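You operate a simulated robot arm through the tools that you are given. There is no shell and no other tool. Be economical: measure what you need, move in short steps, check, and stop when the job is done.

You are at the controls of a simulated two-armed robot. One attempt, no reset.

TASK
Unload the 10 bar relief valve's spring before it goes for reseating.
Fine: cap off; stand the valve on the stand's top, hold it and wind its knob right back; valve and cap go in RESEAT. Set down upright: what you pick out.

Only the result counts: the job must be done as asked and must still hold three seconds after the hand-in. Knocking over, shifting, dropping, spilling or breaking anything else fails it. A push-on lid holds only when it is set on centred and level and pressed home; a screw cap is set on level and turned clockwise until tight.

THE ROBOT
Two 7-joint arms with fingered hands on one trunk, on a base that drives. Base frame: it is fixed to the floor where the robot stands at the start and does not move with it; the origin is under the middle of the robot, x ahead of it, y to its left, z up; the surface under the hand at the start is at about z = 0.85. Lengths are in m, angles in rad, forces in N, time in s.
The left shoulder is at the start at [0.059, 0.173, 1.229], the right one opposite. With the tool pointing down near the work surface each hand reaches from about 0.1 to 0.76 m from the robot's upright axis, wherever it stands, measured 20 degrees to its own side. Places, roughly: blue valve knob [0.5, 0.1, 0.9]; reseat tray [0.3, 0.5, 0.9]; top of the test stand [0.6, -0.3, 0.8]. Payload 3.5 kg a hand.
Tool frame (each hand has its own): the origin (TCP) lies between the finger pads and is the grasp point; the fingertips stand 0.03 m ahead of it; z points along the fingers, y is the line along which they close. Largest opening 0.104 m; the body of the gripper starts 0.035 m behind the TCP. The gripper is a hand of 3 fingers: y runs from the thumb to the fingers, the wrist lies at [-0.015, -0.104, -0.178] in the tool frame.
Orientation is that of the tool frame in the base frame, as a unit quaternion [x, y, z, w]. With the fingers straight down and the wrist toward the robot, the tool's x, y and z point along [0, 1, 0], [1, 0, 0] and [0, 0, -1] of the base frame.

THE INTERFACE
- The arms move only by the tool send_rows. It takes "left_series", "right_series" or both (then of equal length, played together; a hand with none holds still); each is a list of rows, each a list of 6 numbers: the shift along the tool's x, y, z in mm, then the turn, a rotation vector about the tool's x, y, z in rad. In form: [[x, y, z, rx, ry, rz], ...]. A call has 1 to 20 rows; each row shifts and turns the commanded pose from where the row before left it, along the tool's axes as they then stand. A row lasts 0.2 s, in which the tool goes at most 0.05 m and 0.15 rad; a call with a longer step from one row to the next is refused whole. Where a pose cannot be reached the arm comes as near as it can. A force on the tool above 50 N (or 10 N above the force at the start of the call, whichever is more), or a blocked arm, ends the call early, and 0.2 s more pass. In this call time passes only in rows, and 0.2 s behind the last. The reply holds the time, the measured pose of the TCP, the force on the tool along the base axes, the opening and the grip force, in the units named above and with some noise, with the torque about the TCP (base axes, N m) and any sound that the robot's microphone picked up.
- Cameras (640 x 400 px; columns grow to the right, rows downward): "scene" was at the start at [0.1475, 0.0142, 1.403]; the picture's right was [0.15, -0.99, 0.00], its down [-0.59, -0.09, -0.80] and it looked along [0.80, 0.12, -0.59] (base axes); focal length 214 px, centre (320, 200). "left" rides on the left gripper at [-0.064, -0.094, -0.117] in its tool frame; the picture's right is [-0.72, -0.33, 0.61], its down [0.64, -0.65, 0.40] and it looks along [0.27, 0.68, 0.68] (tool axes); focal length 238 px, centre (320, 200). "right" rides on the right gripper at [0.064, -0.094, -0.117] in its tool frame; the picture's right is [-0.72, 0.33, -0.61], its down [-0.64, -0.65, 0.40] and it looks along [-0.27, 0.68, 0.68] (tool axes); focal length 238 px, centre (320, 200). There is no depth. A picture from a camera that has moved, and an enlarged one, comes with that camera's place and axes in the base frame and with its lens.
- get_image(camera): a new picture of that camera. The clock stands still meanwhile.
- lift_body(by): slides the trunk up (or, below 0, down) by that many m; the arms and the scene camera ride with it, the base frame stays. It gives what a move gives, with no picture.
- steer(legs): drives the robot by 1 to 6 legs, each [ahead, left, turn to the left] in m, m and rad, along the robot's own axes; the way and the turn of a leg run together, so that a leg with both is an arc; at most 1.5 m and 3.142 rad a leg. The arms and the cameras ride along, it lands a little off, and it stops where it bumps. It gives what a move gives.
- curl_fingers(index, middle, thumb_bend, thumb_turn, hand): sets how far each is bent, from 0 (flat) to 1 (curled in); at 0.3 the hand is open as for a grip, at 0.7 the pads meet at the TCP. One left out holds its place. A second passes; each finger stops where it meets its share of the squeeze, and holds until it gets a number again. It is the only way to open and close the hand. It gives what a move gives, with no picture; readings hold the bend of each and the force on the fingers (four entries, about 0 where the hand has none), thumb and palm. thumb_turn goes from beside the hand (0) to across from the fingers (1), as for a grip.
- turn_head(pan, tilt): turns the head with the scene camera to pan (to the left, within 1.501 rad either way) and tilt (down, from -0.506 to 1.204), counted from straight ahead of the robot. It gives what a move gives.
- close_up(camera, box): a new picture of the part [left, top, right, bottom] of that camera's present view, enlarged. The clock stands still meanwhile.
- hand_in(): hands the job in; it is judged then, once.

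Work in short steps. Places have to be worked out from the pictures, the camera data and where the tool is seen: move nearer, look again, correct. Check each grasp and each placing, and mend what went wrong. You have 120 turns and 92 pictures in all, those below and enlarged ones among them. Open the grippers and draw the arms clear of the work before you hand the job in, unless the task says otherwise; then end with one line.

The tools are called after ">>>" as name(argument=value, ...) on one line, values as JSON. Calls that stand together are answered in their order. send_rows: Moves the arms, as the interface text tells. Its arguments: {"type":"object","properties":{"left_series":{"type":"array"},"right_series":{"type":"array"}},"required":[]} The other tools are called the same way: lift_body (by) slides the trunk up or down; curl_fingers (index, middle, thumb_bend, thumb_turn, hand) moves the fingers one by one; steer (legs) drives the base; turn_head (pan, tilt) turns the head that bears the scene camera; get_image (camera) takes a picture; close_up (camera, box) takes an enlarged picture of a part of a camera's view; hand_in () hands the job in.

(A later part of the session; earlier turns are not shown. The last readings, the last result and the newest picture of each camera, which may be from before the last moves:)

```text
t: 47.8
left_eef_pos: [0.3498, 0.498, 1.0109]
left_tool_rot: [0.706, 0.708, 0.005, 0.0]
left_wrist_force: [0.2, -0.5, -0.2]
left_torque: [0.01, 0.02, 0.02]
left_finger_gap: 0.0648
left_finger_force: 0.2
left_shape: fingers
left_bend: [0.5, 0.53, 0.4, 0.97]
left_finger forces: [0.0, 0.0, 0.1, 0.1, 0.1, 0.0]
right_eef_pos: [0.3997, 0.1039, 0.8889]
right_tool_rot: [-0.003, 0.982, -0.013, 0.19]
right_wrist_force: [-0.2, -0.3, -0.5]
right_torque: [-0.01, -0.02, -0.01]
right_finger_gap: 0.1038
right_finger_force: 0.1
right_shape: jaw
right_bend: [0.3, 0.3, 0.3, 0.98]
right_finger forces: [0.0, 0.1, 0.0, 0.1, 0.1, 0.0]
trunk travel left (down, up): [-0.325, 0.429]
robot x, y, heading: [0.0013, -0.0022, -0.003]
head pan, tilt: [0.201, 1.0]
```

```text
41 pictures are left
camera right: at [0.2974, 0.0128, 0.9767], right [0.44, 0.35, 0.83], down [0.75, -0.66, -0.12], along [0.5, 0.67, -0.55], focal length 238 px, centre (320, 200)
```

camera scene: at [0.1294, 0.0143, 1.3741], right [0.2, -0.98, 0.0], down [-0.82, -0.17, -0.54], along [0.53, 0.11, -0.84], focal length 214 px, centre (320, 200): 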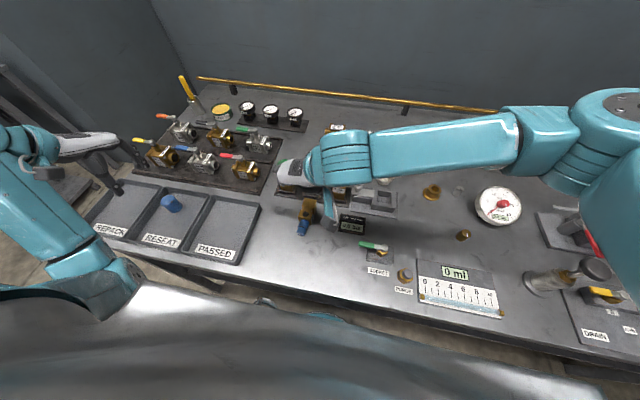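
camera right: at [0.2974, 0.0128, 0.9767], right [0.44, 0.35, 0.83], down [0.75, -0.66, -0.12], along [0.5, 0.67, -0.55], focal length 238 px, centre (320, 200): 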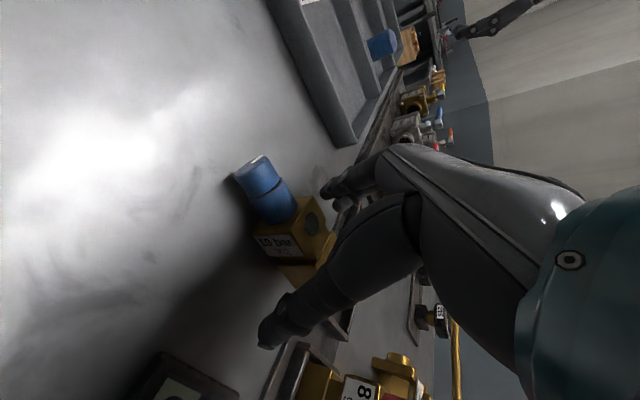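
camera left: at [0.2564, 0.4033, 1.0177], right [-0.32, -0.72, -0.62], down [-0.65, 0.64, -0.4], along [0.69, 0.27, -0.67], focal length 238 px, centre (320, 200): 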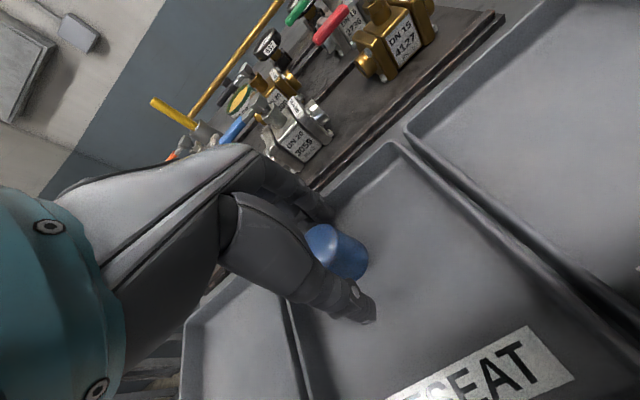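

The body lies between thumb and fingers, so I close on it.

>>> curl_fingers(hand="right", index=0.58, middle=0.58, thumb_bend=0.58)

>>> curl_fingers(hand="right", index=0.95, middle=0.95, thumb_bend=0.95)

>>> send_rows(right_series=[[-1.5, 0, -3.7, 0, 0, 0], [-1.5, 0, -3.7, 0, 0, 0], [-3, 0, -7.4, 0, 0, 0]])

>>> get_image(camera="right")

```text
t: 48.8
left_eef_pos: [0.3497, 0.4992, 1.0104]
left_tool_rot: [0.706, 0.708, 0.004, 0.0]
left_wrist_force: [-0.2, 0.5, -0.6]
left_torque: [0.02, 0.0, -0.02]
left_finger_gap: 0.065
left_finger_force: 0.1
left_shape: fingers
left_bend: [0.5, 0.53, 0.4, 0.97]
left_finger forces: [0.1, 0.0, 0.0, 0.0, 0.1, 0.1]
right_eef_pos: [0.4003, 0.1043, 0.8895]
right_tool_rot: [-0.004, 0.982, -0.013, 0.189]
right_wrist_force: [0.0, -0.3, 0.4]
right_torque: [-0.01, -0.02, 0.01]
right_finger_gap: 0.0347
right_finger_force: 0.0
right_shape: fingers
right_bend: [0.57, 0.57, 0.56, 0.98]
right_finger forces: [0.0, 0.1, 0.0, 0.0, 0.2, 0.0]
trunk travel left (down, up): [-0.325, 0.429]
robot x, y, heading: [0.0001, -0.0004, -0.004]
head pan, tilt: [0.201, 1.0]
```

```text
t: 49.8
left_eef_pos: [0.3506, 0.4988, 1.0108]
left_tool_rot: [0.707, 0.708, 0.005, -0.001]
left_wrist_force: [0.5, 0.3, 0.0]
left_torque: [0.01, -0.01, -0.02]
left_finger_gap: 0.0651
left_finger_force: 0.2
left_shape: fingers
left_bend: [0.5, 0.53, 0.4, 0.97]
left_finger forces: [0.0, 0.1, 0.0, 0.0, 0.1, 0.1]
right_eef_pos: [0.4006, 0.1052, 0.8887]
right_tool_rot: [-0.003, 0.982, -0.014, 0.189]
right_wrist_force: [1.4, 1.2, 2.9]
right_torque: [-0.05, 0.02, 0.02]
right_finger_gap: 0.0276
right_finger_force: 17.0
right_shape: fingers
right_bend: [0.62, 0.64, 0.59, 0.96]
right_finger forces: [10.7, 8.3, 0.0, 0.0, 15.5, 0.0]
trunk travel left (down, up): [-0.325, 0.429]
robot x, y, heading: [-0.0008, -0.0001, 0.002]
head pan, tilt: [0.201, 1.0]
```

```text
t: 50.6
left_eef_pos: [0.3503, 0.4991, 1.0101]
left_tool_rot: [0.707, 0.708, 0.005, 0.0]
left_wrist_force: [-0.3, 0.2, 0.3]
left_torque: [0.01, 0.02, 0.01]
left_finger_gap: 0.0649
left_finger_force: 0.0
left_shape: fingers
left_bend: [0.5, 0.53, 0.4, 0.97]
left_finger forces: [0.0, 0.0, 0.0, 0.0, 0.1, 0.0]
right_eef_pos: [0.3994, 0.1042, 0.9041]
right_tool_rot: [-0.004, 0.982, -0.015, 0.189]
right_wrist_force: [0.8, -0.2, -4.6]
right_torque: [0.02, -0.05, -0.01]
right_finger_gap: 0.0273
right_finger_force: 16.6
right_shape: fingers
right_bend: [0.62, 0.64, 0.58, 0.95]
right_finger forces: [9.7, 7.9, 0.1, 0.1, 16.6, 0.1]
trunk travel left (down, up): [-0.325, 0.429]
robot x, y, heading: [0.0019, -0.0022, -0.004]
head pan, tilt: [0.201, 1.0]
```

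```text
40 pictures are left
camera right: at [0.2974, 0.0127, 0.9925], right [0.44, 0.35, 0.83], down [0.75, -0.66, -0.12], along [0.5, 0.67, -0.55], focal length 238 px, centre (320, 200)
```

right: 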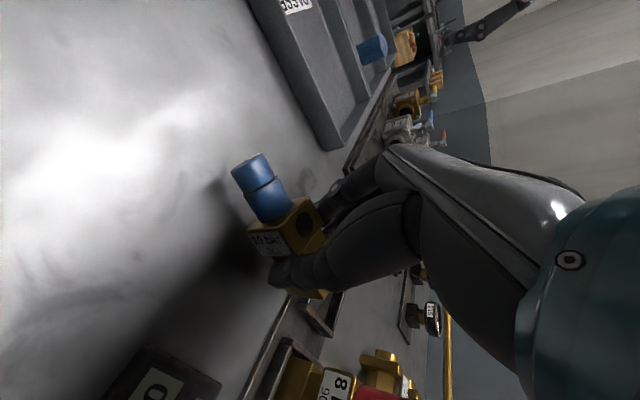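

The valve is firmly held (4.6 N, small torque). I lift it 12 cm and move right to open space.

>>> send_rows(right_series=[[-7, 0, -18, 0, 0, 0], [-9, 0, -23, 0, 0, 0], [-11, 0, -28, 0, 0, 0], [-11, 0, -28, 0, 0, 0], [-11, 0, -28, 0, 0, 0], [0, -30, 0, 0, 0, 0], [0, -35, 0, 0, 0, 0], [0, -35, 0, 0, 0, 0], [0, -35, 0, 0, 0, 0], [0, -35, 0, 0, 0, 0], [0, -35, 0, 0, 0, 0], [0, -35, 0, 0, 0, 0]])

>>> send_rows(right_series=[[0, 0, 0, 0.0535, 0, 0.1324], [0, 0, 0, 0.0535, 0, 0.1324], [0, 0, 0, 0.0535, 0, 0.1324], [0, 0, 0, 0.0535, 0, 0.1324], [0, 0, 0, 0.0535, 0, 0.1324], [0, 0, 0, 0.0535, 0, 0.1324]])

```text
t: 53.2
left_eef_pos: [0.3505, 0.4972, 1.0103]
left_tool_rot: [0.706, 0.708, 0.006, 0.0]
left_wrist_force: [-1.0, 0.2, -0.1]
left_torque: [0.04, 0.01, 0.02]
left_finger_gap: 0.0652
left_finger_force: 0.1
left_shape: fingers
left_bend: [0.5, 0.53, 0.4, 0.97]
left_finger forces: [0.1, 0.1, 0.1, 0.1, 0.0, 0.0]
right_eef_pos: [0.3912, -0.1168, 1.0362]
right_tool_rot: [-0.001, 0.982, -0.013, 0.19]
right_wrist_force: [0.3, -0.4, -5.1]
right_torque: [0.03, -0.02, 0.0]
right_finger_gap: 0.027
right_finger_force: 17.5
right_shape: fingers
right_bend: [0.62, 0.65, 0.58, 0.95]
right_finger forces: [10.8, 8.1, 0.1, 0.0, 16.9, 0.2]
right hand out of reach, approached as far as the arm can: row 12
trunk travel left (down, up): [-0.325, 0.429]
robot x, y, heading: [0.0015, -0.0043, -0.0]
head pan, tilt: [0.201, 1.0]
```

```text
t: 54.6
left_eef_pos: [0.351, 0.4982, 1.0097]
left_tool_rot: [0.707, 0.707, 0.005, -0.001]
left_wrist_force: [0.6, -0.6, 0.7]
left_torque: [-0.04, 0.0, -0.01]
left_finger_gap: 0.0649
left_finger_force: 0.0
left_shape: fingers
left_bend: [0.5, 0.53, 0.4, 0.97]
left_finger forces: [0.1, 0.0, 0.0, 0.0, 0.0, 0.0]
right_eef_pos: [0.3903, -0.1161, 1.0374]
right_tool_rot: [0.407, 0.891, -0.092, 0.178]
right_wrist_force: [0.6, 0.1, -4.6]
right_torque: [-0.03, 0.0, 0.0]
right_finger_gap: 0.0268
right_finger_force: 17.9
right_shape: fingers
right_bend: [0.63, 0.65, 0.58, 0.95]
right_finger forces: [11.6, 8.0, 0.0, 0.1, 16.7, 0.0]
trunk travel left (down, up): [-0.325, 0.429]
robot x, y, heading: [-0.0013, -0.0, 0.002]
head pan, tilt: [0.201, 1.0]
```

The yaw goes smoothly. I finish it and begin tipping the valve upright.

>>> send_rows(right_series=[[0, 0, 0, 0.0535, 0, 0.1324], [0, 0, 0, 0.0535, 0, 0.1324], [0, 0, 0, 0.0535, 0, 0.1324], [0, 0, 0, 0.0535, 0, 0.1324], [0, 0, 0, 0.0535, 0, 0.1324], [0, 0, 0, 0, 0.1428, 0], [0, 0, 0, 0, 0.1428, 0], [0, 0, 0, 0, 0.1428, 0], [0, 0, 0, 0, 0.1428, 0], [0, 0, 0, 0, 0.1428, 0], [0, 0, 0, 0, 0.1428, 0], [0, 0, 0, 0, 0.1428, 0], [0, 0, 0, 0, 0.1428, 0], [0, 0, 0, 0, 0.1428, 0], [0, 0, 0, 0, 0.1428, 0], [0, 0, 0, 0, 0.1428, 0]])

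>>> turn_head(pan=-0.3, tilt=0.9)

>>> get_image(camera="scene")

>>> get_image(camera="right")

```text
t: 58.0
left_eef_pos: [0.35, 0.4996, 1.0115]
left_tool_rot: [0.706, 0.708, 0.005, 0.0]
left_wrist_force: [0.1, 0.3, 0.4]
left_torque: [0.01, -0.05, -0.01]
left_finger_gap: 0.0649
left_finger_force: 0.1
left_shape: fingers
left_bend: [0.5, 0.53, 0.4, 0.97]
left_finger forces: [0.1, 0.1, 0.1, 0.1, 0.0, 0.1]
right_eef_pos: [0.3914, -0.1171, 1.036]
right_tool_rot: [0.592, 0.592, 0.387, -0.388]
right_wrist_force: [0.4, 0.4, -4.0]
right_torque: [-0.09, 0.01, 0.03]
right_finger_gap: 0.0263
right_finger_force: 19.7
right_shape: fingers
right_bend: [0.63, 0.64, 0.58, 0.95]
right_finger forces: [14.4, 8.7, 0.0, 0.0, 16.6, 0.0]
trunk travel left (down, up): [-0.325, 0.429]
robot x, y, heading: [0.0, 0.0008, -0.001]
head pan, tilt: [0.201, 1.0]
```

```text
t: 59.0
left_eef_pos: [0.3508, 0.4986, 1.0107]
left_tool_rot: [0.705, 0.709, 0.005, -0.001]
left_wrist_force: [0.8, -0.8, 0.4]
left_torque: [-0.02, 0.03, 0.03]
left_finger_gap: 0.0651
left_finger_force: 0.0
left_shape: fingers
left_bend: [0.5, 0.53, 0.4, 0.97]
left_finger forces: [0.1, 0.0, 0.0, 0.0, 0.0, 0.0]
right_eef_pos: [0.3902, -0.1161, 1.0365]
right_tool_rot: [0.593, 0.591, 0.385, -0.388]
right_wrist_force: [0.5, -0.2, -4.9]
right_torque: [-0.12, -0.02, -0.02]
right_finger_gap: 0.0262
right_finger_force: 20.0
right_shape: fingers
right_bend: [0.63, 0.64, 0.58, 0.95]
right_finger forces: [14.4, 8.7, 0.0, 0.0, 16.5, 0.0]
trunk travel left (down, up): [-0.325, 0.429]
robot x, y, heading: [0.0005, -0.0014, -0.002]
head pan, tilt: [-0.3, 0.901]
```

```text
39 pictures are left
camera scene: at [0.1337, -0.0213, 1.3813], right [-0.29, -0.96, 0.0], down [-0.75, 0.23, -0.62], along [0.59, -0.18, -0.78], focal length 214 px, centre (320, 200)
```

scene: 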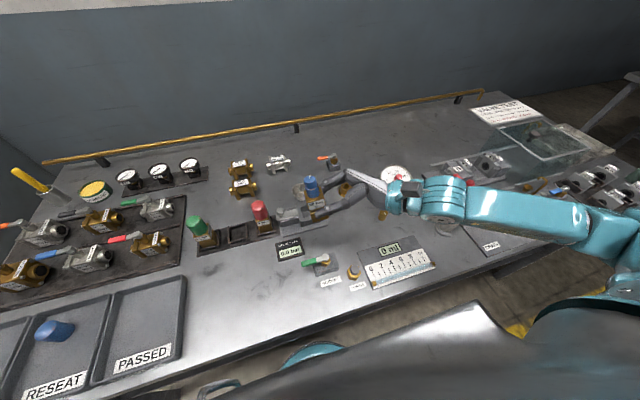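

```text
38 pictures are left
camera right: at [0.2964, -0.1971, 1.1424], right [0.33, -0.85, -0.41], down [-0.66, 0.11, -0.75], along [0.68, 0.51, -0.52], focal length 238 px, centre (320, 200)
```

right: 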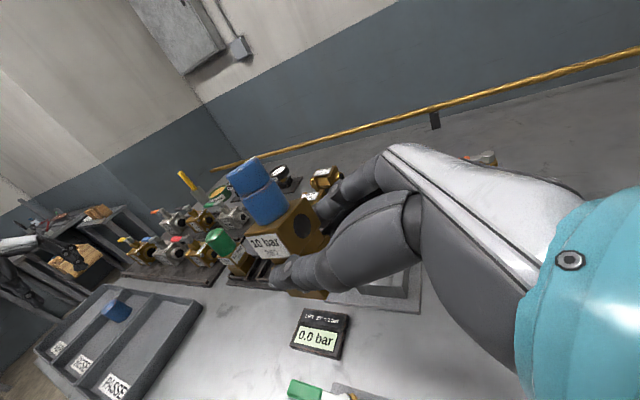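

The valve is upright in the right hand, label facing me. I carry it to a hover over the brass collar (axis ≈ TCP + 21 mm in y, bottom ≈ 41 mm below the TCP).

>>> send_rows(right_series=[[-16, 26, -18.6, 0, 0, 0], [-16, 26, -18.6, 0, 0, 0], [-16, 26, -18.6, 0, 0, 0], [-16, 26, -18.6, 0, 0, 0], [-16, 26, -18.6, 0, 0, 0], [-15, 25, -18.6, 0, 0, 0]])

>>> get_image(camera="right")

>>> close_up(camera="scene", box=[260, 110, 440, 240])

```text
t: 60.4
left_eef_pos: [0.3511, 0.4984, 1.0104]
left_tool_rot: [0.706, 0.708, 0.005, 0.0]
left_wrist_force: [0.1, 0.6, 0.4]
left_torque: [-0.01, 0.02, 0.01]
left_finger_gap: 0.065
left_finger_force: 0.2
left_shape: fingers
left_bend: [0.5, 0.53, 0.4, 0.97]
left_finger forces: [0.0, 0.0, 0.0, 0.1, 0.0, 0.0]
right_eef_pos: [0.5463, -0.2561, 0.9925]
right_tool_rot: [0.592, 0.592, 0.385, -0.388]
right_wrist_force: [0.9, 1.5, -4.9]
right_torque: [-0.11, -0.02, -0.02]
right_finger_gap: 0.026
right_finger_force: 19.3
right_shape: fingers
right_bend: [0.63, 0.65, 0.58, 0.96]
right_finger forces: [14.0, 8.7, 0.0, 0.0, 16.4, 0.0]
trunk travel left (down, up): [-0.325, 0.429]
robot x, y, heading: [-0.0039, -0.0014, 0.0]
head pan, tilt: [-0.3, 0.901]
```

```text
37 pictures are left
camera right: at [0.4527, -0.3379, 1.098], right [0.32, -0.85, -0.41], down [-0.66, 0.11, -0.75], along [0.68, 0.51, -0.52], focal length 238 px, centre (320, 200)
```

right: 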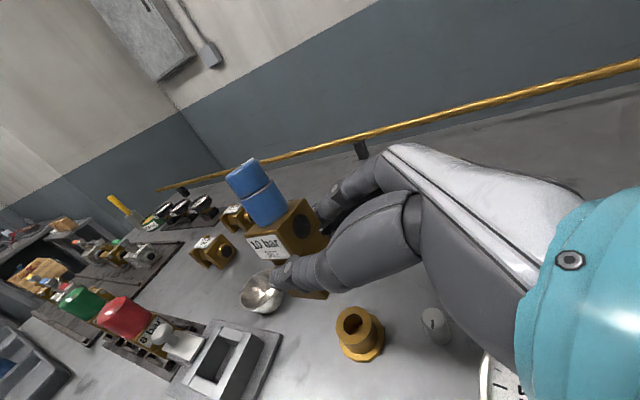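

```text
3.08 times, centred on (350, 175) of scene
camera zoom: at [0.1343, -0.0216, 1.3812], right [-0.3, -0.96, 0.0], down [-0.75, 0.23, -0.62], along [0.59, -0.18, -0.78], focal length 660 px, centre (228, 277)
```

zoom: 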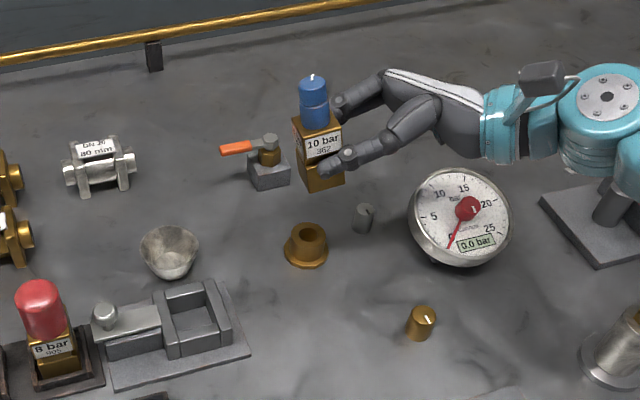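

The collar is at (0.543, -0.235), top z≈0.88. The valve seems to lean slightly away from the palm, so I zoom in to measure the tilt.

>>> close_up(camera="scene", box=[320, 120, 390, 190])

>>> close_up(camera="right", box=[210, 140, 390, 370])

```text
5.71 times, centred on (355, 155) of scene
camera zoom: at [0.1343, -0.0216, 1.3812], right [-0.3, -0.96, 0.0], down [-0.75, 0.23, -0.62], along [0.59, -0.18, -0.78], focal length 1226 px, centre (120, 457)
```

zoom: 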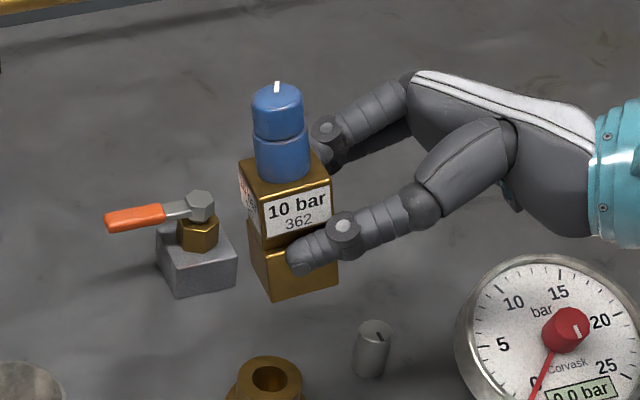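

```text
1.74 times, centred on (300, 255) of right
camera zoom: at [0.4527, -0.3379, 1.098], right [0.32, -0.85, -0.41], down [-0.66, 0.11, -0.75], along [0.68, 0.51, -0.52], focal length 414 px, centre (355, 104)
```

zoom: 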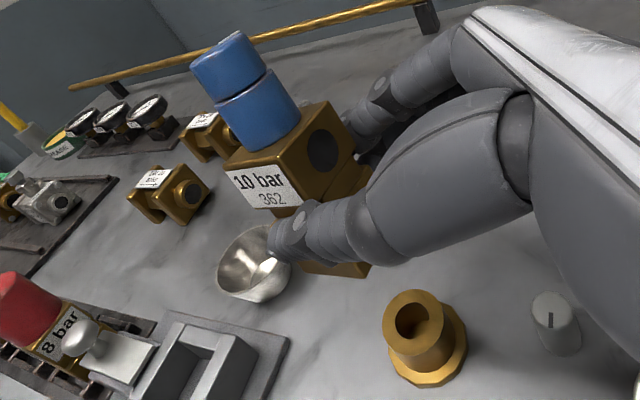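

The valve leans about 10° (knob toward +y). I also want the hand clear of the gauge, so I yaw it 60° clockwise (palm toward me) and correct the lean by 0.17 rad, all at hover height.

>>> send_rows(right_series=[[0, 0, 0, -0.1217, 0, 0.0492], [0, 0, 0, -0.1217, 0, 0.0492], [0, 0, 0, -0.1217, 0, 0.0492], [0, 0, 0, -0.1217, 0, 0.0492], [0, 0, 0, -0.1217, 0, 0.0492], [0, 0, 0, -0.1217, 0, 0.0492], [0, 0, 0, -0.1217, 0, 0.0492], [0, 0, 0, -0.1217, 0, 0.0492], [0, 0, 0, 0, 0.085, 0], [0, 0, 0, 0, 0.085, 0]])

>>> close_up(camera="scene", box=[300, 110, 400, 200])

>>> get_image(camera="right")

```text
t: 62.3
left_eef_pos: [0.3522, 0.4977, 1.0095]
left_tool_rot: [0.708, 0.706, 0.005, 0.0]
left_wrist_force: [1.1, 0.4, -0.6]
left_torque: [-0.05, 0.02, -0.01]
left_finger_gap: 0.0648
left_finger_force: 0.1
left_shape: fingers
left_bend: [0.5, 0.53, 0.4, 0.97]
left_finger forces: [0.0, 0.0, 0.0, 0.0, 0.0, 0.0]
right_eef_pos: [0.5421, -0.3447, 1.004]
right_tool_rot: [0.794, 0.283, 0.533, -0.07]
right_wrist_force: [0.1, 0.7, -4.9]
right_torque: [-0.08, 0.04, -0.02]
right_finger_gap: 0.0256
right_finger_force: 18.3
right_shape: fingers
right_bend: [0.65, 0.65, 0.58, 0.96]
right_finger forces: [12.6, 8.4, 0.0, 0.1, 16.0, 0.1]
right hand out of reach, approached as far as the arm can: row 3, 7, 8
trunk travel left (down, up): [-0.325, 0.429]
robot x, y, heading: [0.0008, -0.0016, 0.004]
head pan, tilt: [-0.3, 0.901]
stopped in row 9 (right hand): the arm was blocked; the commanded pose is now the measured one
```

```text
4.44 times, centred on (350, 155) of scene
camera zoom: at [0.1341, -0.0212, 1.3812], right [-0.3, -0.96, 0.0], down [-0.75, 0.23, -0.62], along [0.59, -0.18, -0.78], focal length 953 px, centre (187, 400)
```

zoom: 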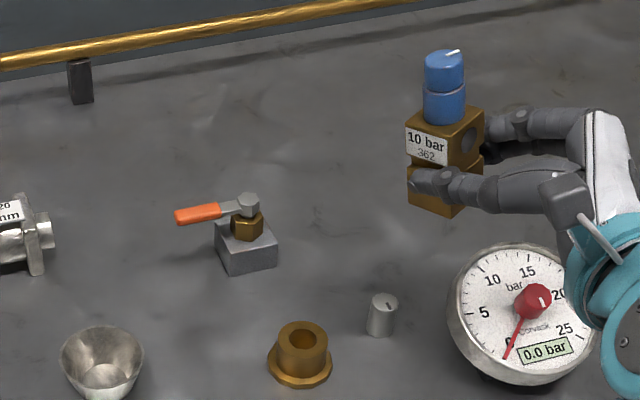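

```text
32 pictures are left
camera right: at [0.4166, -0.2907, 1.0924], right [-0.52, -0.79, -0.32], down [-0.19, 0.47, -0.86], along [0.83, -0.39, -0.4], focal length 238 px, centre (320, 200)
```

right: 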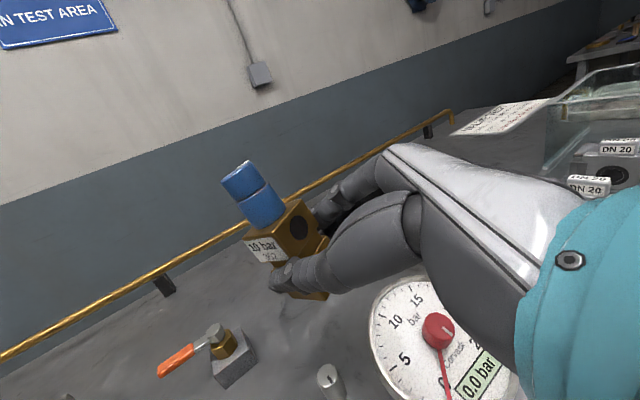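

The arm is blocked near its limit at this yaw. Turning the robot about 0.4 rad right would put the stand straight ahead of both arms, so I raise the trunk 10 cm for clearance and turn.

>>> lift_body(by=0.1)

>>> steer(legs=[[0, 0, -0.4]])

```text
t: 63.7
left_eef_pos: [0.3506, 0.4981, 1.1096]
left_tool_rot: [0.706, 0.708, 0.005, 0.0]
left_wrist_force: [-0.3, -0.4, -0.6]
left_torque: [0.0, 0.03, -0.01]
left_finger_gap: 0.065
left_finger_force: 0.1
left_shape: fingers
left_bend: [0.5, 0.53, 0.4, 0.97]
left_finger forces: [0.1, 0.0, 0.0, 0.1, 0.0, 0.0]
right_eef_pos: [0.5414, -0.3428, 1.1034]
right_tool_rot: [0.795, 0.281, 0.533, -0.073]
right_wrist_force: [0.0, 0.4, -5.7]
right_torque: [-0.14, 0.07, 0.01]
right_finger_gap: 0.0255
right_finger_force: 19.0
right_shape: fingers
right_bend: [0.65, 0.65, 0.58, 0.96]
right_finger forces: [12.8, 8.7, 0.1, 0.1, 16.1, 0.1]
trunk travel left (down, up): [-0.425, 0.329]
robot x, y, heading: [0.0026, 0.0015, 0.002]
head pan, tilt: [-0.3, 0.901]
```

```text
t: 65.2
left_eef_pos: [0.5126, 0.3274, 1.1113]
left_tool_rot: [0.83, 0.558, 0.006, 0.001]
left_wrist_force: [-0.3, -0.5, -0.2]
left_torque: [0.02, -0.01, 0.0]
left_finger_gap: 0.0648
left_finger_force: 0.0
left_shape: fingers
left_bend: [0.5, 0.53, 0.4, 0.97]
left_finger forces: [0.0, 0.0, 0.0, 0.1, 0.1, 0.0]
right_eef_pos: [0.372, -0.523, 1.1038]
right_tool_rot: [0.833, 0.124, 0.538, 0.031]
right_wrist_force: [-1.0, 0.5, -4.3]
right_torque: [-0.07, 0.1, -0.03]
right_finger_gap: 0.0257
right_finger_force: 18.7
right_shape: fingers
right_bend: [0.71, 0.65, 0.58, 0.96]
right_finger forces: [12.9, 8.8, 0.0, 0.1, 16.0, 0.0]
trunk travel left (down, up): [-0.425, 0.329]
robot x, y, heading: [0.0001, 0.0004, -0.388]
head pan, tilt: [-0.3, 0.901]
```

The turn worked (heading -0.39). Now I set the right hand to a 45° azimuth with the lean corrected and bring it over the stand at about z 1.04.

>>> send_rows(right_series=[[0, 0, 0, 0.1268, 0.0576, -0.004], [0, 0, 0, 0.1268, 0.0576, -0.004], [0, 0, 0, 0.1268, 0.0576, -0.004], [0, 0, 0, 0.1268, 0.0576, -0.004], [0, 0, 0, 0.1268, 0.0576, -0.004], [0, -10.3, 38.5, 0, 0, 0], [0, -10.3, 38.5, 0, 0, 0], [0, -10.3, 38.5, 0, 0, 0], [0, -10.3, 38.5, 0, 0, 0], [0, -10.3, 38.5, 0, 0, 0], [0, -10.3, 38.5, 0, 0, 0], [0, -10.3, 38.5, 0, 0, 0], [0, -10.3, 38.5, 0, 0, 0]])

>>> turn_head(pan=0.0, tilt=0.75)

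>>> get_image(camera="scene")

```text
t: 68.0
left_eef_pos: [0.5129, 0.3297, 1.1094]
left_tool_rot: [0.829, 0.559, 0.005, 0.001]
left_wrist_force: [0.0, -0.5, -0.2]
left_torque: [0.03, 0.03, -0.02]
left_finger_gap: 0.0648
left_finger_force: 0.1
left_shape: fingers
left_bend: [0.5, 0.53, 0.4, 0.97]
left_finger forces: [0.0, 0.0, 0.0, 0.1, 0.1, 0.0]
right_eef_pos: [0.5269, -0.25, 1.0421]
right_tool_rot: [0.716, 0.296, 0.584, -0.241]
right_wrist_force: [-0.4, 0.6, -4.2]
right_torque: [-0.09, 0.04, 0.04]
right_finger_gap: 0.0253
right_finger_force: 19.4
right_shape: fingers
right_bend: [0.71, 0.65, 0.58, 0.96]
right_finger forces: [14.4, 8.8, 0.0, 0.0, 15.5, 0.0]
trunk travel left (down, up): [-0.425, 0.329]
robot x, y, heading: [-0.0022, -0.0009, -0.386]
head pan, tilt: [-0.3, 0.901]
```

```text
t: 68.8
left_eef_pos: [0.5127, 0.3274, 1.1108]
left_tool_rot: [0.829, 0.559, 0.005, 0.001]
left_wrist_force: [-0.4, 0.1, -0.2]
left_torque: [0.03, 0.01, 0.03]
left_finger_gap: 0.0649
left_finger_force: 0.1
left_shape: fingers
left_bend: [0.5, 0.53, 0.4, 0.97]
left_finger forces: [0.0, 0.0, 0.0, 0.1, 0.1, 0.1]
right_eef_pos: [0.5274, -0.2511, 1.0425]
right_tool_rot: [0.717, 0.296, 0.584, -0.242]
right_wrist_force: [-0.1, -0.2, -4.4]
right_torque: [-0.08, 0.08, 0.0]
right_finger_gap: 0.0255
right_finger_force: 19.3
right_shape: fingers
right_bend: [0.71, 0.65, 0.58, 0.96]
right_finger forces: [14.6, 8.7, 0.0, 0.0, 15.5, 0.0]
trunk travel left (down, up): [-0.425, 0.329]
robot x, y, heading: [0.0005, -0.0012, -0.387]
head pan, tilt: [0.0, 0.75]
```

```text
31 pictures are left
camera scene: at [0.1086, -0.043, 1.4941], right [-0.38, -0.93, 0.0], down [-0.63, 0.26, -0.73], along [0.68, -0.28, -0.68], focal length 214 px, centre (320, 200)
```

scene: 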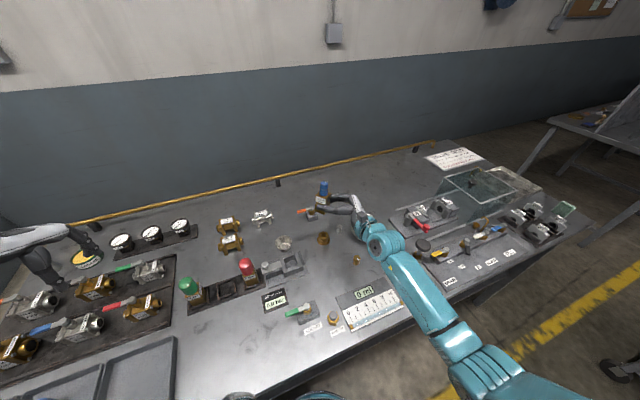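

The pose is reached. I measure the valve's uprightness and its offset from the collar in both cameras.

>>> close_up(camera="scene", box=[290, 170, 370, 250])

>>> close_up(camera="right", box=[190, 120, 430, 390])

```text
5.00 times, centred on (330, 210) of scene
camera zoom: at [0.1086, -0.043, 1.4941], right [-0.38, -0.93, 0.0], down [-0.63, 0.26, -0.73], along [0.68, -0.28, -0.68], focal length 1072 px, centre (270, 150)
```

zoom: 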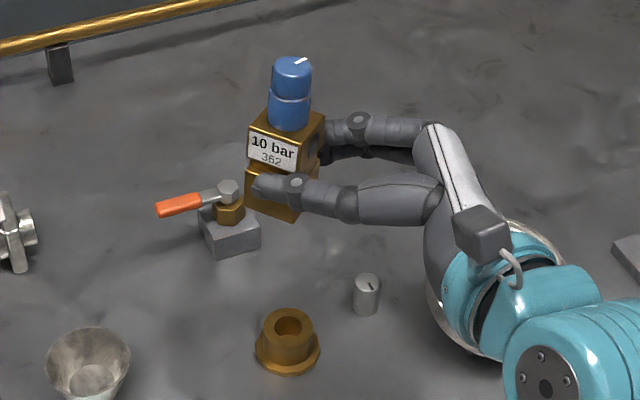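

```text
1.48 times, centred on (310, 255) of right
camera zoom: at [0.3883, -0.2562, 1.129], right [-0.3, -0.76, -0.58], down [-0.27, 0.65, -0.71], along [0.92, -0.05, -0.4], focal length 353 px, centre (335, 118)
```

zoom: 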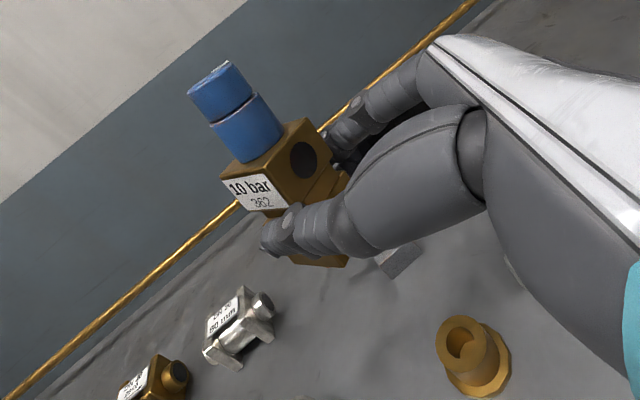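

Triangulation shows the valve has rolled about 0.2 rad around the finger axis (knob toward the fingers' side). I roll the hand back by 0.2 and re-measure.

>>> send_rows(right_series=[[0, 0, 0, 0, 0, -0.1], [0, 0, 0, 0, 0, -0.1]])

>>> close_up(camera="scene", box=[290, 170, 370, 250])

>>> close_up(camera="right", box=[190, 120, 430, 390])

```text
t: 69.4
left_eef_pos: [0.5131, 0.3285, 1.1098]
left_tool_rot: [0.83, 0.558, 0.005, 0.0]
left_wrist_force: [-0.3, 0.2, 0.5]
left_torque: [-0.02, 0.0, 0.0]
left_finger_gap: 0.0648
left_finger_force: 0.1
left_shape: fingers
left_bend: [0.5, 0.53, 0.4, 0.97]
left_finger forces: [0.0, 0.1, 0.0, 0.1, 0.0, 0.0]
right_eef_pos: [0.5278, -0.2514, 1.0426]
right_tool_rot: [0.682, 0.366, 0.606, -0.182]
right_wrist_force: [0.3, 0.1, -4.3]
right_torque: [-0.13, 0.03, 0.0]
right_finger_gap: 0.0254
right_finger_force: 19.7
right_shape: fingers
right_bend: [0.71, 0.65, 0.58, 0.96]
right_finger forces: [14.4, 8.6, 0.1, 0.1, 15.9, 0.0]
trunk travel left (down, up): [-0.425, 0.329]
robot x, y, heading: [0.0011, 0.0025, -0.39]
head pan, tilt: [0.0, 0.75]
```

```text
5.00 times, centred on (330, 210) of scene
camera zoom: at [0.1087, -0.0431, 1.4942], right [-0.38, -0.93, 0.0], down [-0.63, 0.26, -0.73], along [0.68, -0.28, -0.68], focal length 1072 px, centre (270, 150)
```

zoom: 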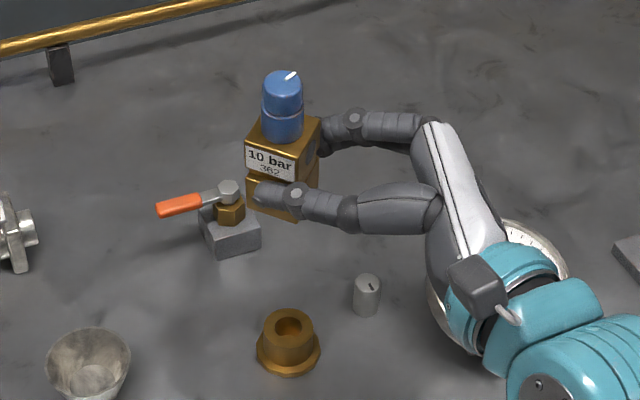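

```text
1.48 times, centred on (310, 255) of right
camera zoom: at [0.3785, -0.2512, 1.1091], right [-0.19, -0.84, -0.5], down [-0.19, 0.54, -0.82], along [0.96, -0.06, -0.26], focal length 353 px, centre (335, 118)
```

zoom: 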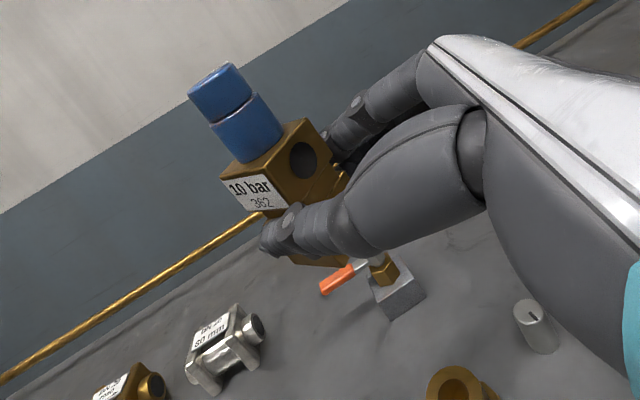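

The valve is now upright in both views, its axis at about (0.535, -0.227) and the collar at (0.547, -0.237). I shift over by (12, -10) mm and lower to a hover just above it.

>>> send_rows(right_series=[[-24, -0.8, 5.3, 0, 0, 0], [-24, -0.8, 5.3, 0, 0, 0], [-24, -0.8, 5.3, 0, 0, 0], [-24, -0.8, 5.3, 0, 0, 0]])

>>> close_up(camera="scene", box=[290, 180, 370, 260])

>>> close_up(camera="right", box=[190, 120, 430, 390])

```text
t: 70.4
left_eef_pos: [0.5132, 0.3302, 1.11]
left_tool_rot: [0.829, 0.559, 0.004, 0.001]
left_wrist_force: [-0.3, -0.1, -0.6]
left_torque: [-0.01, 0.01, -0.03]
left_finger_gap: 0.065
left_finger_force: 0.2
left_shape: fingers
left_bend: [0.5, 0.53, 0.4, 0.97]
left_finger forces: [0.0, 0.0, 0.0, 0.0, 0.1, 0.0]
right_eef_pos: [0.5412, -0.2598, 0.9461]
right_tool_rot: [0.683, 0.366, 0.605, -0.182]
right_wrist_force: [-0.8, 0.2, -4.2]
right_torque: [-0.13, 0.05, 0.03]
right_finger_gap: 0.025
right_finger_force: 19.6
right_shape: fingers
right_bend: [0.71, 0.65, 0.58, 0.96]
right_finger forces: [14.6, 8.5, 0.0, 0.0, 15.9, 0.1]
trunk travel left (down, up): [-0.425, 0.329]
robot x, y, heading: [-0.0015, -0.0013, -0.388]
head pan, tilt: [0.0, 0.75]
```

```text
5.00 times, centred on (330, 220) of scene
camera zoom: at [0.1091, -0.0429, 1.4941], right [-0.38, -0.93, 0.0], down [-0.63, 0.26, -0.73], along [0.68, -0.28, -0.68], focal length 1072 px, centre (270, 100)
```

zoom: 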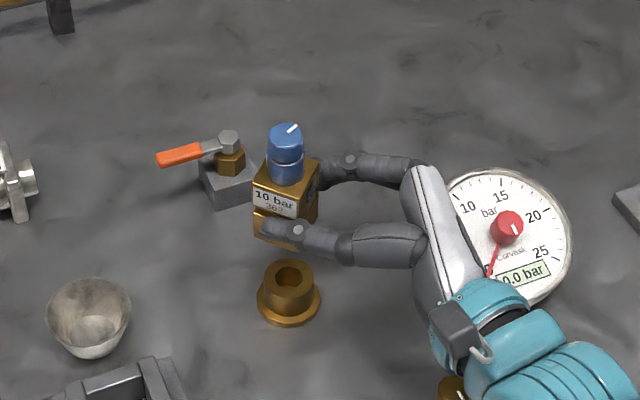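

```text
1.48 times, centred on (310, 255) of right
camera zoom: at [0.3933, -0.2603, 1.0123], right [-0.19, -0.84, -0.5], down [-0.19, 0.54, -0.82], along [0.96, -0.06, -0.26], focal length 353 px, centre (335, 118)
```

zoom: 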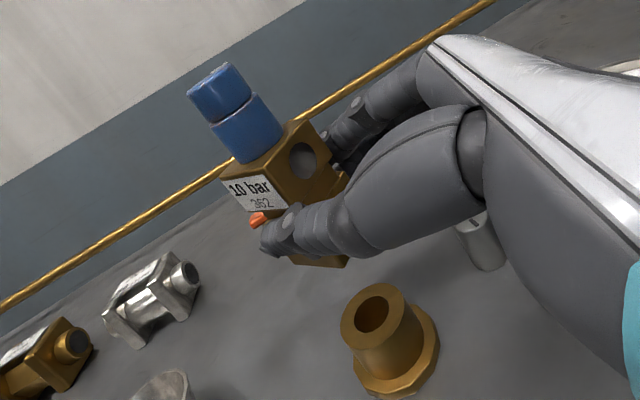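

The axis and collar agree within about 4 mm. I lower 24 mm, then feel for contact in small steps.

>>> send_rows(right_series=[[-11.5, -3.3, 1.4, 0, 0, 0], [-11.5, -2.8, 2, 0, 0, 0]])

>>> send_rows(right_series=[[-2.9, -0.6, 0.6, 0, 0, 0], [-2.9, -0.6, 0.6, 0, 0, 0]])

>>> send_rows(right_series=[[-1.9, -0.4, 0.4, 0, 0, 0], [-1.9, -0.4, 0.4, 0, 0, 0]])

```text
t: 71.0
left_eef_pos: [0.513, 0.3282, 1.1113]
left_tool_rot: [0.829, 0.559, 0.005, 0.001]
left_wrist_force: [0.1, -0.3, -0.7]
left_torque: [0.01, -0.02, 0.01]
left_finger_gap: 0.0648
left_finger_force: 0.0
left_shape: fingers
left_bend: [0.5, 0.53, 0.4, 0.97]
left_finger forces: [0.1, 0.0, 0.0, 0.0, 0.1, 0.0]
right_eef_pos: [0.538, -0.2612, 0.9214]
right_tool_rot: [0.682, 0.366, 0.606, -0.182]
right_wrist_force: [0.1, -0.5, -4.4]
right_torque: [-0.05, 0.01, 0.0]
right_finger_gap: 0.0252
right_finger_force: 19.2
right_shape: fingers
right_bend: [0.71, 0.65, 0.58, 0.96]
right_finger forces: [14.5, 8.6, 0.0, 0.0, 15.8, 0.0]
trunk travel left (down, up): [-0.425, 0.329]
robot x, y, heading: [0.0022, -0.0002, -0.385]
head pan, tilt: [0.0, 0.75]
```

```text
t: 71.6
left_eef_pos: [0.5116, 0.3293, 1.1098]
left_tool_rot: [0.83, 0.558, 0.004, 0.001]
left_wrist_force: [0.2, -0.2, 0.2]
left_torque: [-0.02, 0.0, -0.03]
left_finger_gap: 0.0649
left_finger_force: 0.2
left_shape: fingers
left_bend: [0.5, 0.53, 0.4, 0.97]
left_finger forces: [0.0, 0.0, 0.0, 0.1, 0.0, 0.1]
right_eef_pos: [0.5383, -0.261, 0.9162]
right_tool_rot: [0.682, 0.367, 0.606, -0.182]
right_wrist_force: [-0.4, -0.6, -4.1]
right_torque: [-0.09, 0.07, 0.01]
right_finger_gap: 0.025
right_finger_force: 19.6
right_shape: fingers
right_bend: [0.71, 0.65, 0.58, 0.96]
right_finger forces: [14.4, 8.6, 0.1, 0.0, 15.9, 0.0]
trunk travel left (down, up): [-0.425, 0.329]
robot x, y, heading: [-0.0008, 0.0024, -0.386]
head pan, tilt: [0.0, 0.75]
```

```text
t: 72.2
left_eef_pos: [0.5124, 0.3292, 1.1101]
left_tool_rot: [0.829, 0.559, 0.005, 0.001]
left_wrist_force: [0.1, 0.4, -0.9]
left_torque: [0.01, -0.01, 0.02]
left_finger_gap: 0.0648
left_finger_force: 0.1
left_shape: fingers
left_bend: [0.5, 0.53, 0.4, 0.97]
left_finger forces: [0.0, 0.1, 0.1, 0.0, 0.0, 0.0]
right_eef_pos: [0.5393, -0.2607, 0.9124]
right_tool_rot: [0.683, 0.366, 0.606, -0.182]
right_wrist_force: [-0.1, -0.2, -0.8]
right_torque: [-0.28, 0.48, 0.03]
right_finger_gap: 0.0254
right_finger_force: 19.5
right_shape: fingers
right_bend: [0.71, 0.65, 0.58, 0.96]
right_finger forces: [14.7, 8.6, 0.0, 0.0, 15.9, 0.1]
trunk travel left (down, up): [-0.425, 0.329]
robot x, y, heading: [-0.0008, -0.0002, -0.392]
head pan, tilt: [0.0, 0.75]
```

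The torque implies a contact about 12 cm behind the TCP: the hand is touching the brass knob on the table, not the stand. I back up 3 mm at once and look.

>>> send_rows(right_series=[[2.9, 0.6, -0.6, 0, 0, 0]])

>>> close_up(camera="scene", box=[310, 200, 390, 280])

>>> close_up(camera="right", box=[190, 120, 430, 390])

```text
t: 72.6
left_eef_pos: [0.5127, 0.3285, 1.1098]
left_tool_rot: [0.83, 0.558, 0.005, 0.001]
left_wrist_force: [-0.7, 0.4, -0.7]
left_torque: [0.01, 0.01, 0.02]
left_finger_gap: 0.0651
left_finger_force: 0.1
left_shape: fingers
left_bend: [0.5, 0.53, 0.4, 0.97]
left_finger forces: [0.1, 0.0, 0.1, 0.0, 0.0, 0.0]
right_eef_pos: [0.5389, -0.261, 0.9143]
right_tool_rot: [0.683, 0.367, 0.605, -0.182]
right_wrist_force: [-0.5, 0.3, -4.6]
right_torque: [-0.1, 0.06, 0.01]
right_finger_gap: 0.0252
right_finger_force: 20.0
right_shape: fingers
right_bend: [0.71, 0.65, 0.58, 0.96]
right_finger forces: [14.6, 8.5, 0.0, 0.0, 15.9, 0.0]
trunk travel left (down, up): [-0.425, 0.329]
robot x, y, heading: [-0.0053, -0.001, -0.388]
head pan, tilt: [0.0, 0.75]
```

```text
5.00 times, centred on (350, 240) of scene
camera zoom: at [0.1084, -0.0432, 1.4942], right [-0.38, -0.93, 0.0], down [-0.63, 0.26, -0.73], along [0.68, -0.28, -0.68], focal length 1072 px, centre (170, 0)
```

zoom: 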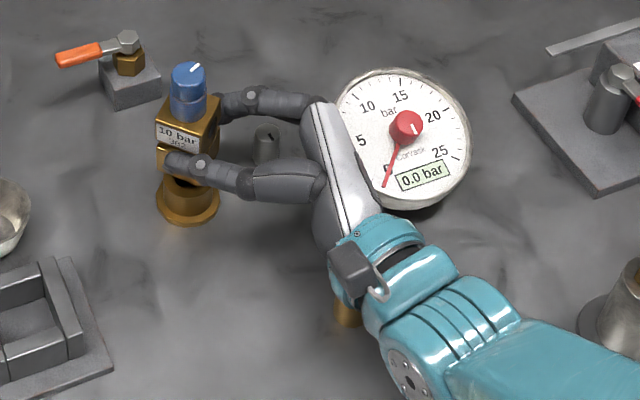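

```text
1.48 times, centred on (310, 255) of right
camera zoom: at [0.3888, -0.2611, 0.9806], right [-0.19, -0.84, -0.5], down [-0.19, 0.54, -0.82], along [0.96, -0.06, -0.26], focal length 353 px, centre (335, 118)
```

zoom: 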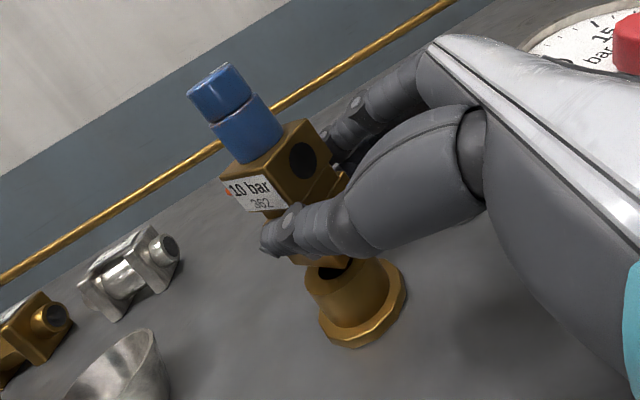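

The wrist is over the brass knob, with the valve only a few mm above the collar. Instead of regripping elsewhere, the left hand will take the knob from above and set the valve down, then the right will regrip the body at a better angle. I bring the left hand over the knob.

>>> send_rows(left_series=[[-42.6, 20.2, 0, 0, 0, 0], [-42.6, 20.2, 0, 0, 0, 0], [-42.6, 20.2, 0, 0, 0, 0], [-42.6, 20.2, 0, 0, 0, 0], [-42.6, 20.2, 0, 0, 0, 0], [-42.6, 20.2, 0, 0, 0, 0], [-42.6, 20.2, 0, 0, 0, 0], [-42.6, 20.2, 0, 0, 0, 0], [-42.6, 20.2, 0, 0, 0, 0], [-42.6, 20.2, 0, 0, 0, 0], [-42.6, 20.2, 0, 0, 0, 0], [-42.6, 20.2, 0, 0, 0, 0]])

>>> curl_fingers(hand="left", index=0.45, middle=0.45, thumb_bend=0.45)

>>> get_image(camera="left")

```text
t: 75.2
left_eef_pos: [0.5463, -0.2376, 1.1071]
left_tool_rot: [0.83, 0.558, 0.006, 0.001]
left_wrist_force: [-0.1, -1.0, -0.9]
left_torque: [0.05, 0.0, 0.01]
left_finger_gap: 0.065
left_finger_force: 0.1
left_shape: fingers
left_bend: [0.5, 0.53, 0.4, 0.97]
left_finger forces: [0.0, 0.0, 0.0, 0.0, 0.0, 0.1]
right_eef_pos: [0.5369, -0.2616, 0.9133]
right_tool_rot: [0.682, 0.366, 0.606, -0.182]
right_wrist_force: [0.3, 0.1, -3.8]
right_torque: [-0.1, 0.03, 0.03]
right_finger_gap: 0.025
right_finger_force: 19.7
right_shape: fingers
right_bend: [0.71, 0.65, 0.58, 0.96]
right_finger forces: [14.6, 8.7, 0.1, 0.1, 16.0, 0.1]
trunk travel left (down, up): [-0.425, 0.329]
robot x, y, heading: [-0.0021, 0.0008, -0.387]
head pan, tilt: [0.0, 0.75]
```

```text
t: 76.2
left_eef_pos: [0.5473, -0.2368, 1.1073]
left_tool_rot: [0.83, 0.558, 0.005, 0.001]
left_wrist_force: [-0.2, 0.1, 1.0]
left_torque: [0.02, 0.03, -0.02]
left_finger_gap: 0.0651
left_finger_force: 0.0
left_shape: fingers
left_bend: [0.45, 0.45, 0.45, 0.97]
left_finger forces: [0.1, 0.0, 0.0, 0.0, 0.1, 0.0]
right_eef_pos: [0.5377, -0.2614, 0.9148]
right_tool_rot: [0.683, 0.366, 0.606, -0.182]
right_wrist_force: [-0.8, -0.1, -5.0]
right_torque: [-0.12, 0.05, -0.01]
right_finger_gap: 0.0251
right_finger_force: 20.2
right_shape: fingers
right_bend: [0.71, 0.65, 0.58, 0.96]
right_finger forces: [14.7, 8.8, 0.0, 0.0, 15.9, 0.0]
trunk travel left (down, up): [-0.425, 0.329]
robot x, y, heading: [0.0009, 0.0013, -0.385]
head pan, tilt: [0.0, 0.75]
```

```text
22 pictures are left
camera left: at [0.4355, -0.2617, 1.2244], right [-0.57, -0.54, -0.62], down [-0.36, 0.84, -0.4], along [0.74, -0.01, -0.67], focal length 238 px, centre (320, 200)
```

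left: 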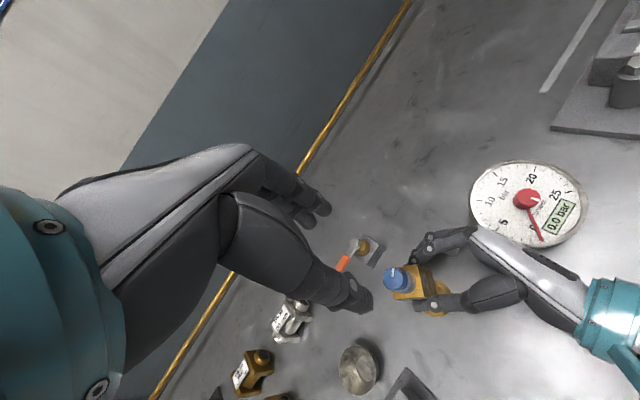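

The knob shows at about (0.543, -0.238). I descend around it to z≈0.986.

>>> send_rows(left_series=[[-1, -3, 30, 0, 0, 0], [0, 0, 30, 0, 0, 0], [0, 0, 30, 0, 0, 0], [0, 0, 16, 0, 0, 0], [0, 0, 15, 0, 0, 0]])

>>> close_up(camera="left", box=[240, 150, 460, 330])

>>> close_up(camera="right", box=[190, 80, 430, 350])

```text
t: 77.4
left_eef_pos: [0.5439, -0.2368, 0.9883]
left_tool_rot: [0.83, 0.558, 0.005, 0.001]
left_wrist_force: [0.2, 0.4, -1.4]
left_torque: [0.01, -0.04, -0.04]
left_finger_gap: 0.0651
left_finger_force: 0.0
left_shape: fingers
left_bend: [0.45, 0.45, 0.45, 0.97]
left_finger forces: [0.0, 0.1, 0.1, 0.1, 0.0, 0.0]
right_eef_pos: [0.5372, -0.261, 0.9142]
right_tool_rot: [0.682, 0.367, 0.605, -0.182]
right_wrist_force: [0.4, 0.2, -4.5]
right_torque: [-0.11, 0.02, -0.02]
right_finger_gap: 0.025
right_finger_force: 19.5
right_shape: fingers
right_bend: [0.71, 0.65, 0.58, 0.96]
right_finger forces: [14.7, 8.7, 0.1, 0.0, 15.9, 0.1]
trunk travel left (down, up): [-0.425, 0.329]
robot x, y, heading: [0.0043, -0.0009, -0.387]
head pan, tilt: [0.0, 0.75]
```

```text
2.22 times, centred on (350, 240) of left
camera zoom: at [0.4325, -0.2611, 1.1049], right [-0.57, -0.54, -0.62], down [-0.36, 0.84, -0.4], along [0.74, -0.01, -0.67], focal length 530 px, centre (253, 111)
```

zoom: 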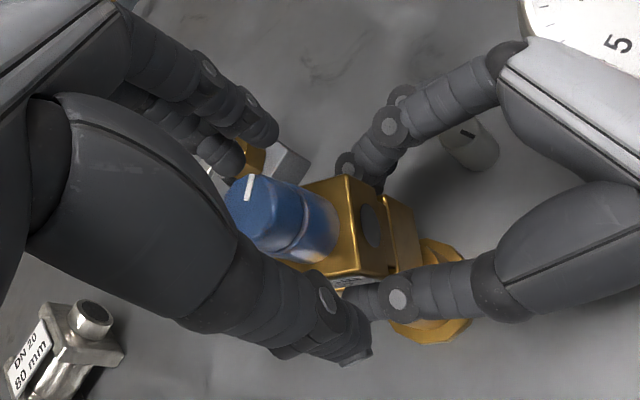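

```text
1.48 times, centred on (310, 215) of right
camera zoom: at [0.389, -0.2611, 0.9807], right [-0.19, -0.84, -0.5], down [-0.19, 0.54, -0.82], along [0.96, -0.06, -0.26], focal length 353 px, centre (335, 178)
```

zoom: 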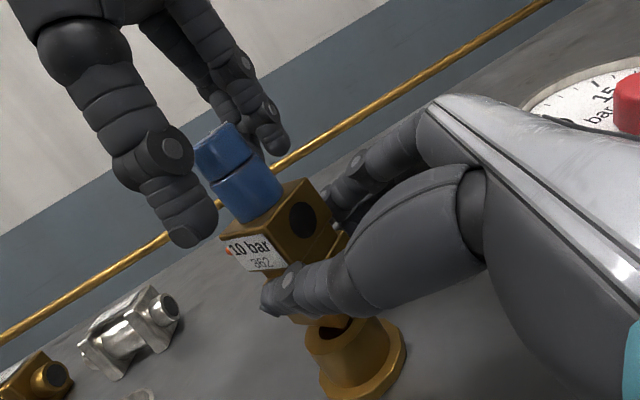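

The fingers straddle the knob. I raise 6 mm so the tips clear the block, then close on the knob.

>>> send_rows(left_series=[[0, 0, -6, 0, 0, 0]])

>>> curl_fingers(hand="left", index=0.6, middle=0.6, thumb_bend=0.6)

>>> curl_fingers(hand="left", index=0.85, middle=0.85, thumb_bend=0.85)

>>> close_up(camera="right", box=[190, 80, 430, 350])

```text
t: 77.8
left_eef_pos: [0.5435, -0.2355, 0.9944]
left_tool_rot: [0.83, 0.558, 0.005, 0.001]
left_wrist_force: [0.1, 0.7, 0.0]
left_torque: [0.01, -0.04, -0.01]
left_finger_gap: 0.0653
left_finger_force: 0.0
left_shape: fingers
left_bend: [0.45, 0.45, 0.45, 0.97]
left_finger forces: [0.0, 0.1, 0.0, 0.0, 0.0, 0.1]
right_eef_pos: [0.5368, -0.2609, 0.9136]
right_tool_rot: [0.683, 0.367, 0.605, -0.183]
right_wrist_force: [0.2, -0.6, -5.2]
right_torque: [-0.12, 0.05, -0.01]
right_finger_gap: 0.0253
right_finger_force: 20.1
right_shape: fingers
right_bend: [0.71, 0.65, 0.58, 0.96]
right_finger forces: [14.8, 8.6, 0.1, 0.0, 15.9, 0.1]
trunk travel left (down, up): [-0.425, 0.329]
robot x, y, heading: [-0.0011, 0.0015, -0.387]
head pan, tilt: [0.0, 0.75]
```

```text
t: 78.8
left_eef_pos: [0.5432, -0.2355, 0.9944]
left_tool_rot: [0.83, 0.558, 0.005, 0.002]
left_wrist_force: [0.6, 0.1, 0.2]
left_torque: [0.03, 0.01, 0.01]
left_finger_gap: 0.0268
left_finger_force: 0.1
left_shape: fingers
left_bend: [0.6, 0.6, 0.6, 0.97]
left_finger forces: [0.1, 0.0, 0.0, 0.0, 0.1, 0.1]
right_eef_pos: [0.5376, -0.2617, 0.913]
right_tool_rot: [0.683, 0.366, 0.605, -0.183]
right_wrist_force: [1.0, -1.0, -3.8]
right_torque: [-0.11, 0.07, -0.02]
right_finger_gap: 0.0253
right_finger_force: 20.0
right_shape: fingers
right_bend: [0.71, 0.65, 0.58, 0.96]
right_finger forces: [14.7, 8.7, 0.0, 0.0, 15.8, 0.1]
trunk travel left (down, up): [-0.425, 0.329]
robot x, y, heading: [0.0, 0.0018, -0.389]
head pan, tilt: [0.0, 0.75]
```

```text
t: 79.8
left_eef_pos: [0.5434, -0.2356, 0.9934]
left_tool_rot: [0.829, 0.558, 0.005, 0.001]
left_wrist_force: [5.8, -2.1, 0.5]
left_torque: [-0.03, -0.11, 0.0]
left_finger_gap: 0.0
left_finger_force: 2.4
left_shape: fingers
left_bend: [0.72, 0.72, 0.8, 0.94]
left_finger forces: [0.1, 4.6, 0.0, 0.1, 0.1, 0.0]
right_eef_pos: [0.5376, -0.2603, 0.9138]
right_tool_rot: [0.683, 0.367, 0.606, -0.181]
right_wrist_force: [-5.6, 1.5, -2.1]
right_torque: [-0.1, -0.21, 0.19]
right_finger_gap: 0.025
right_finger_force: 22.5
right_shape: fingers
right_bend: [0.71, 0.65, 0.57, 0.98]
right_finger forces: [14.7, 8.5, 0.1, 0.0, 21.5, 0.1]
trunk travel left (down, up): [-0.425, 0.329]
robot x, y, heading: [0.0005, 0.0013, -0.387]
head pan, tilt: [0.0, 0.75]
```

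```text
1.48 times, centred on (310, 215) of right
camera zoom: at [0.3887, -0.2608, 0.9809], right [-0.19, -0.84, -0.5], down [-0.19, 0.54, -0.82], along [0.96, -0.06, -0.26], focal length 353 px, centre (335, 178)
```

zoom: 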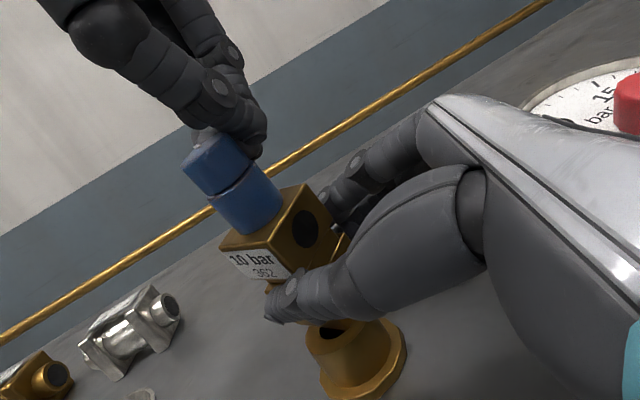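

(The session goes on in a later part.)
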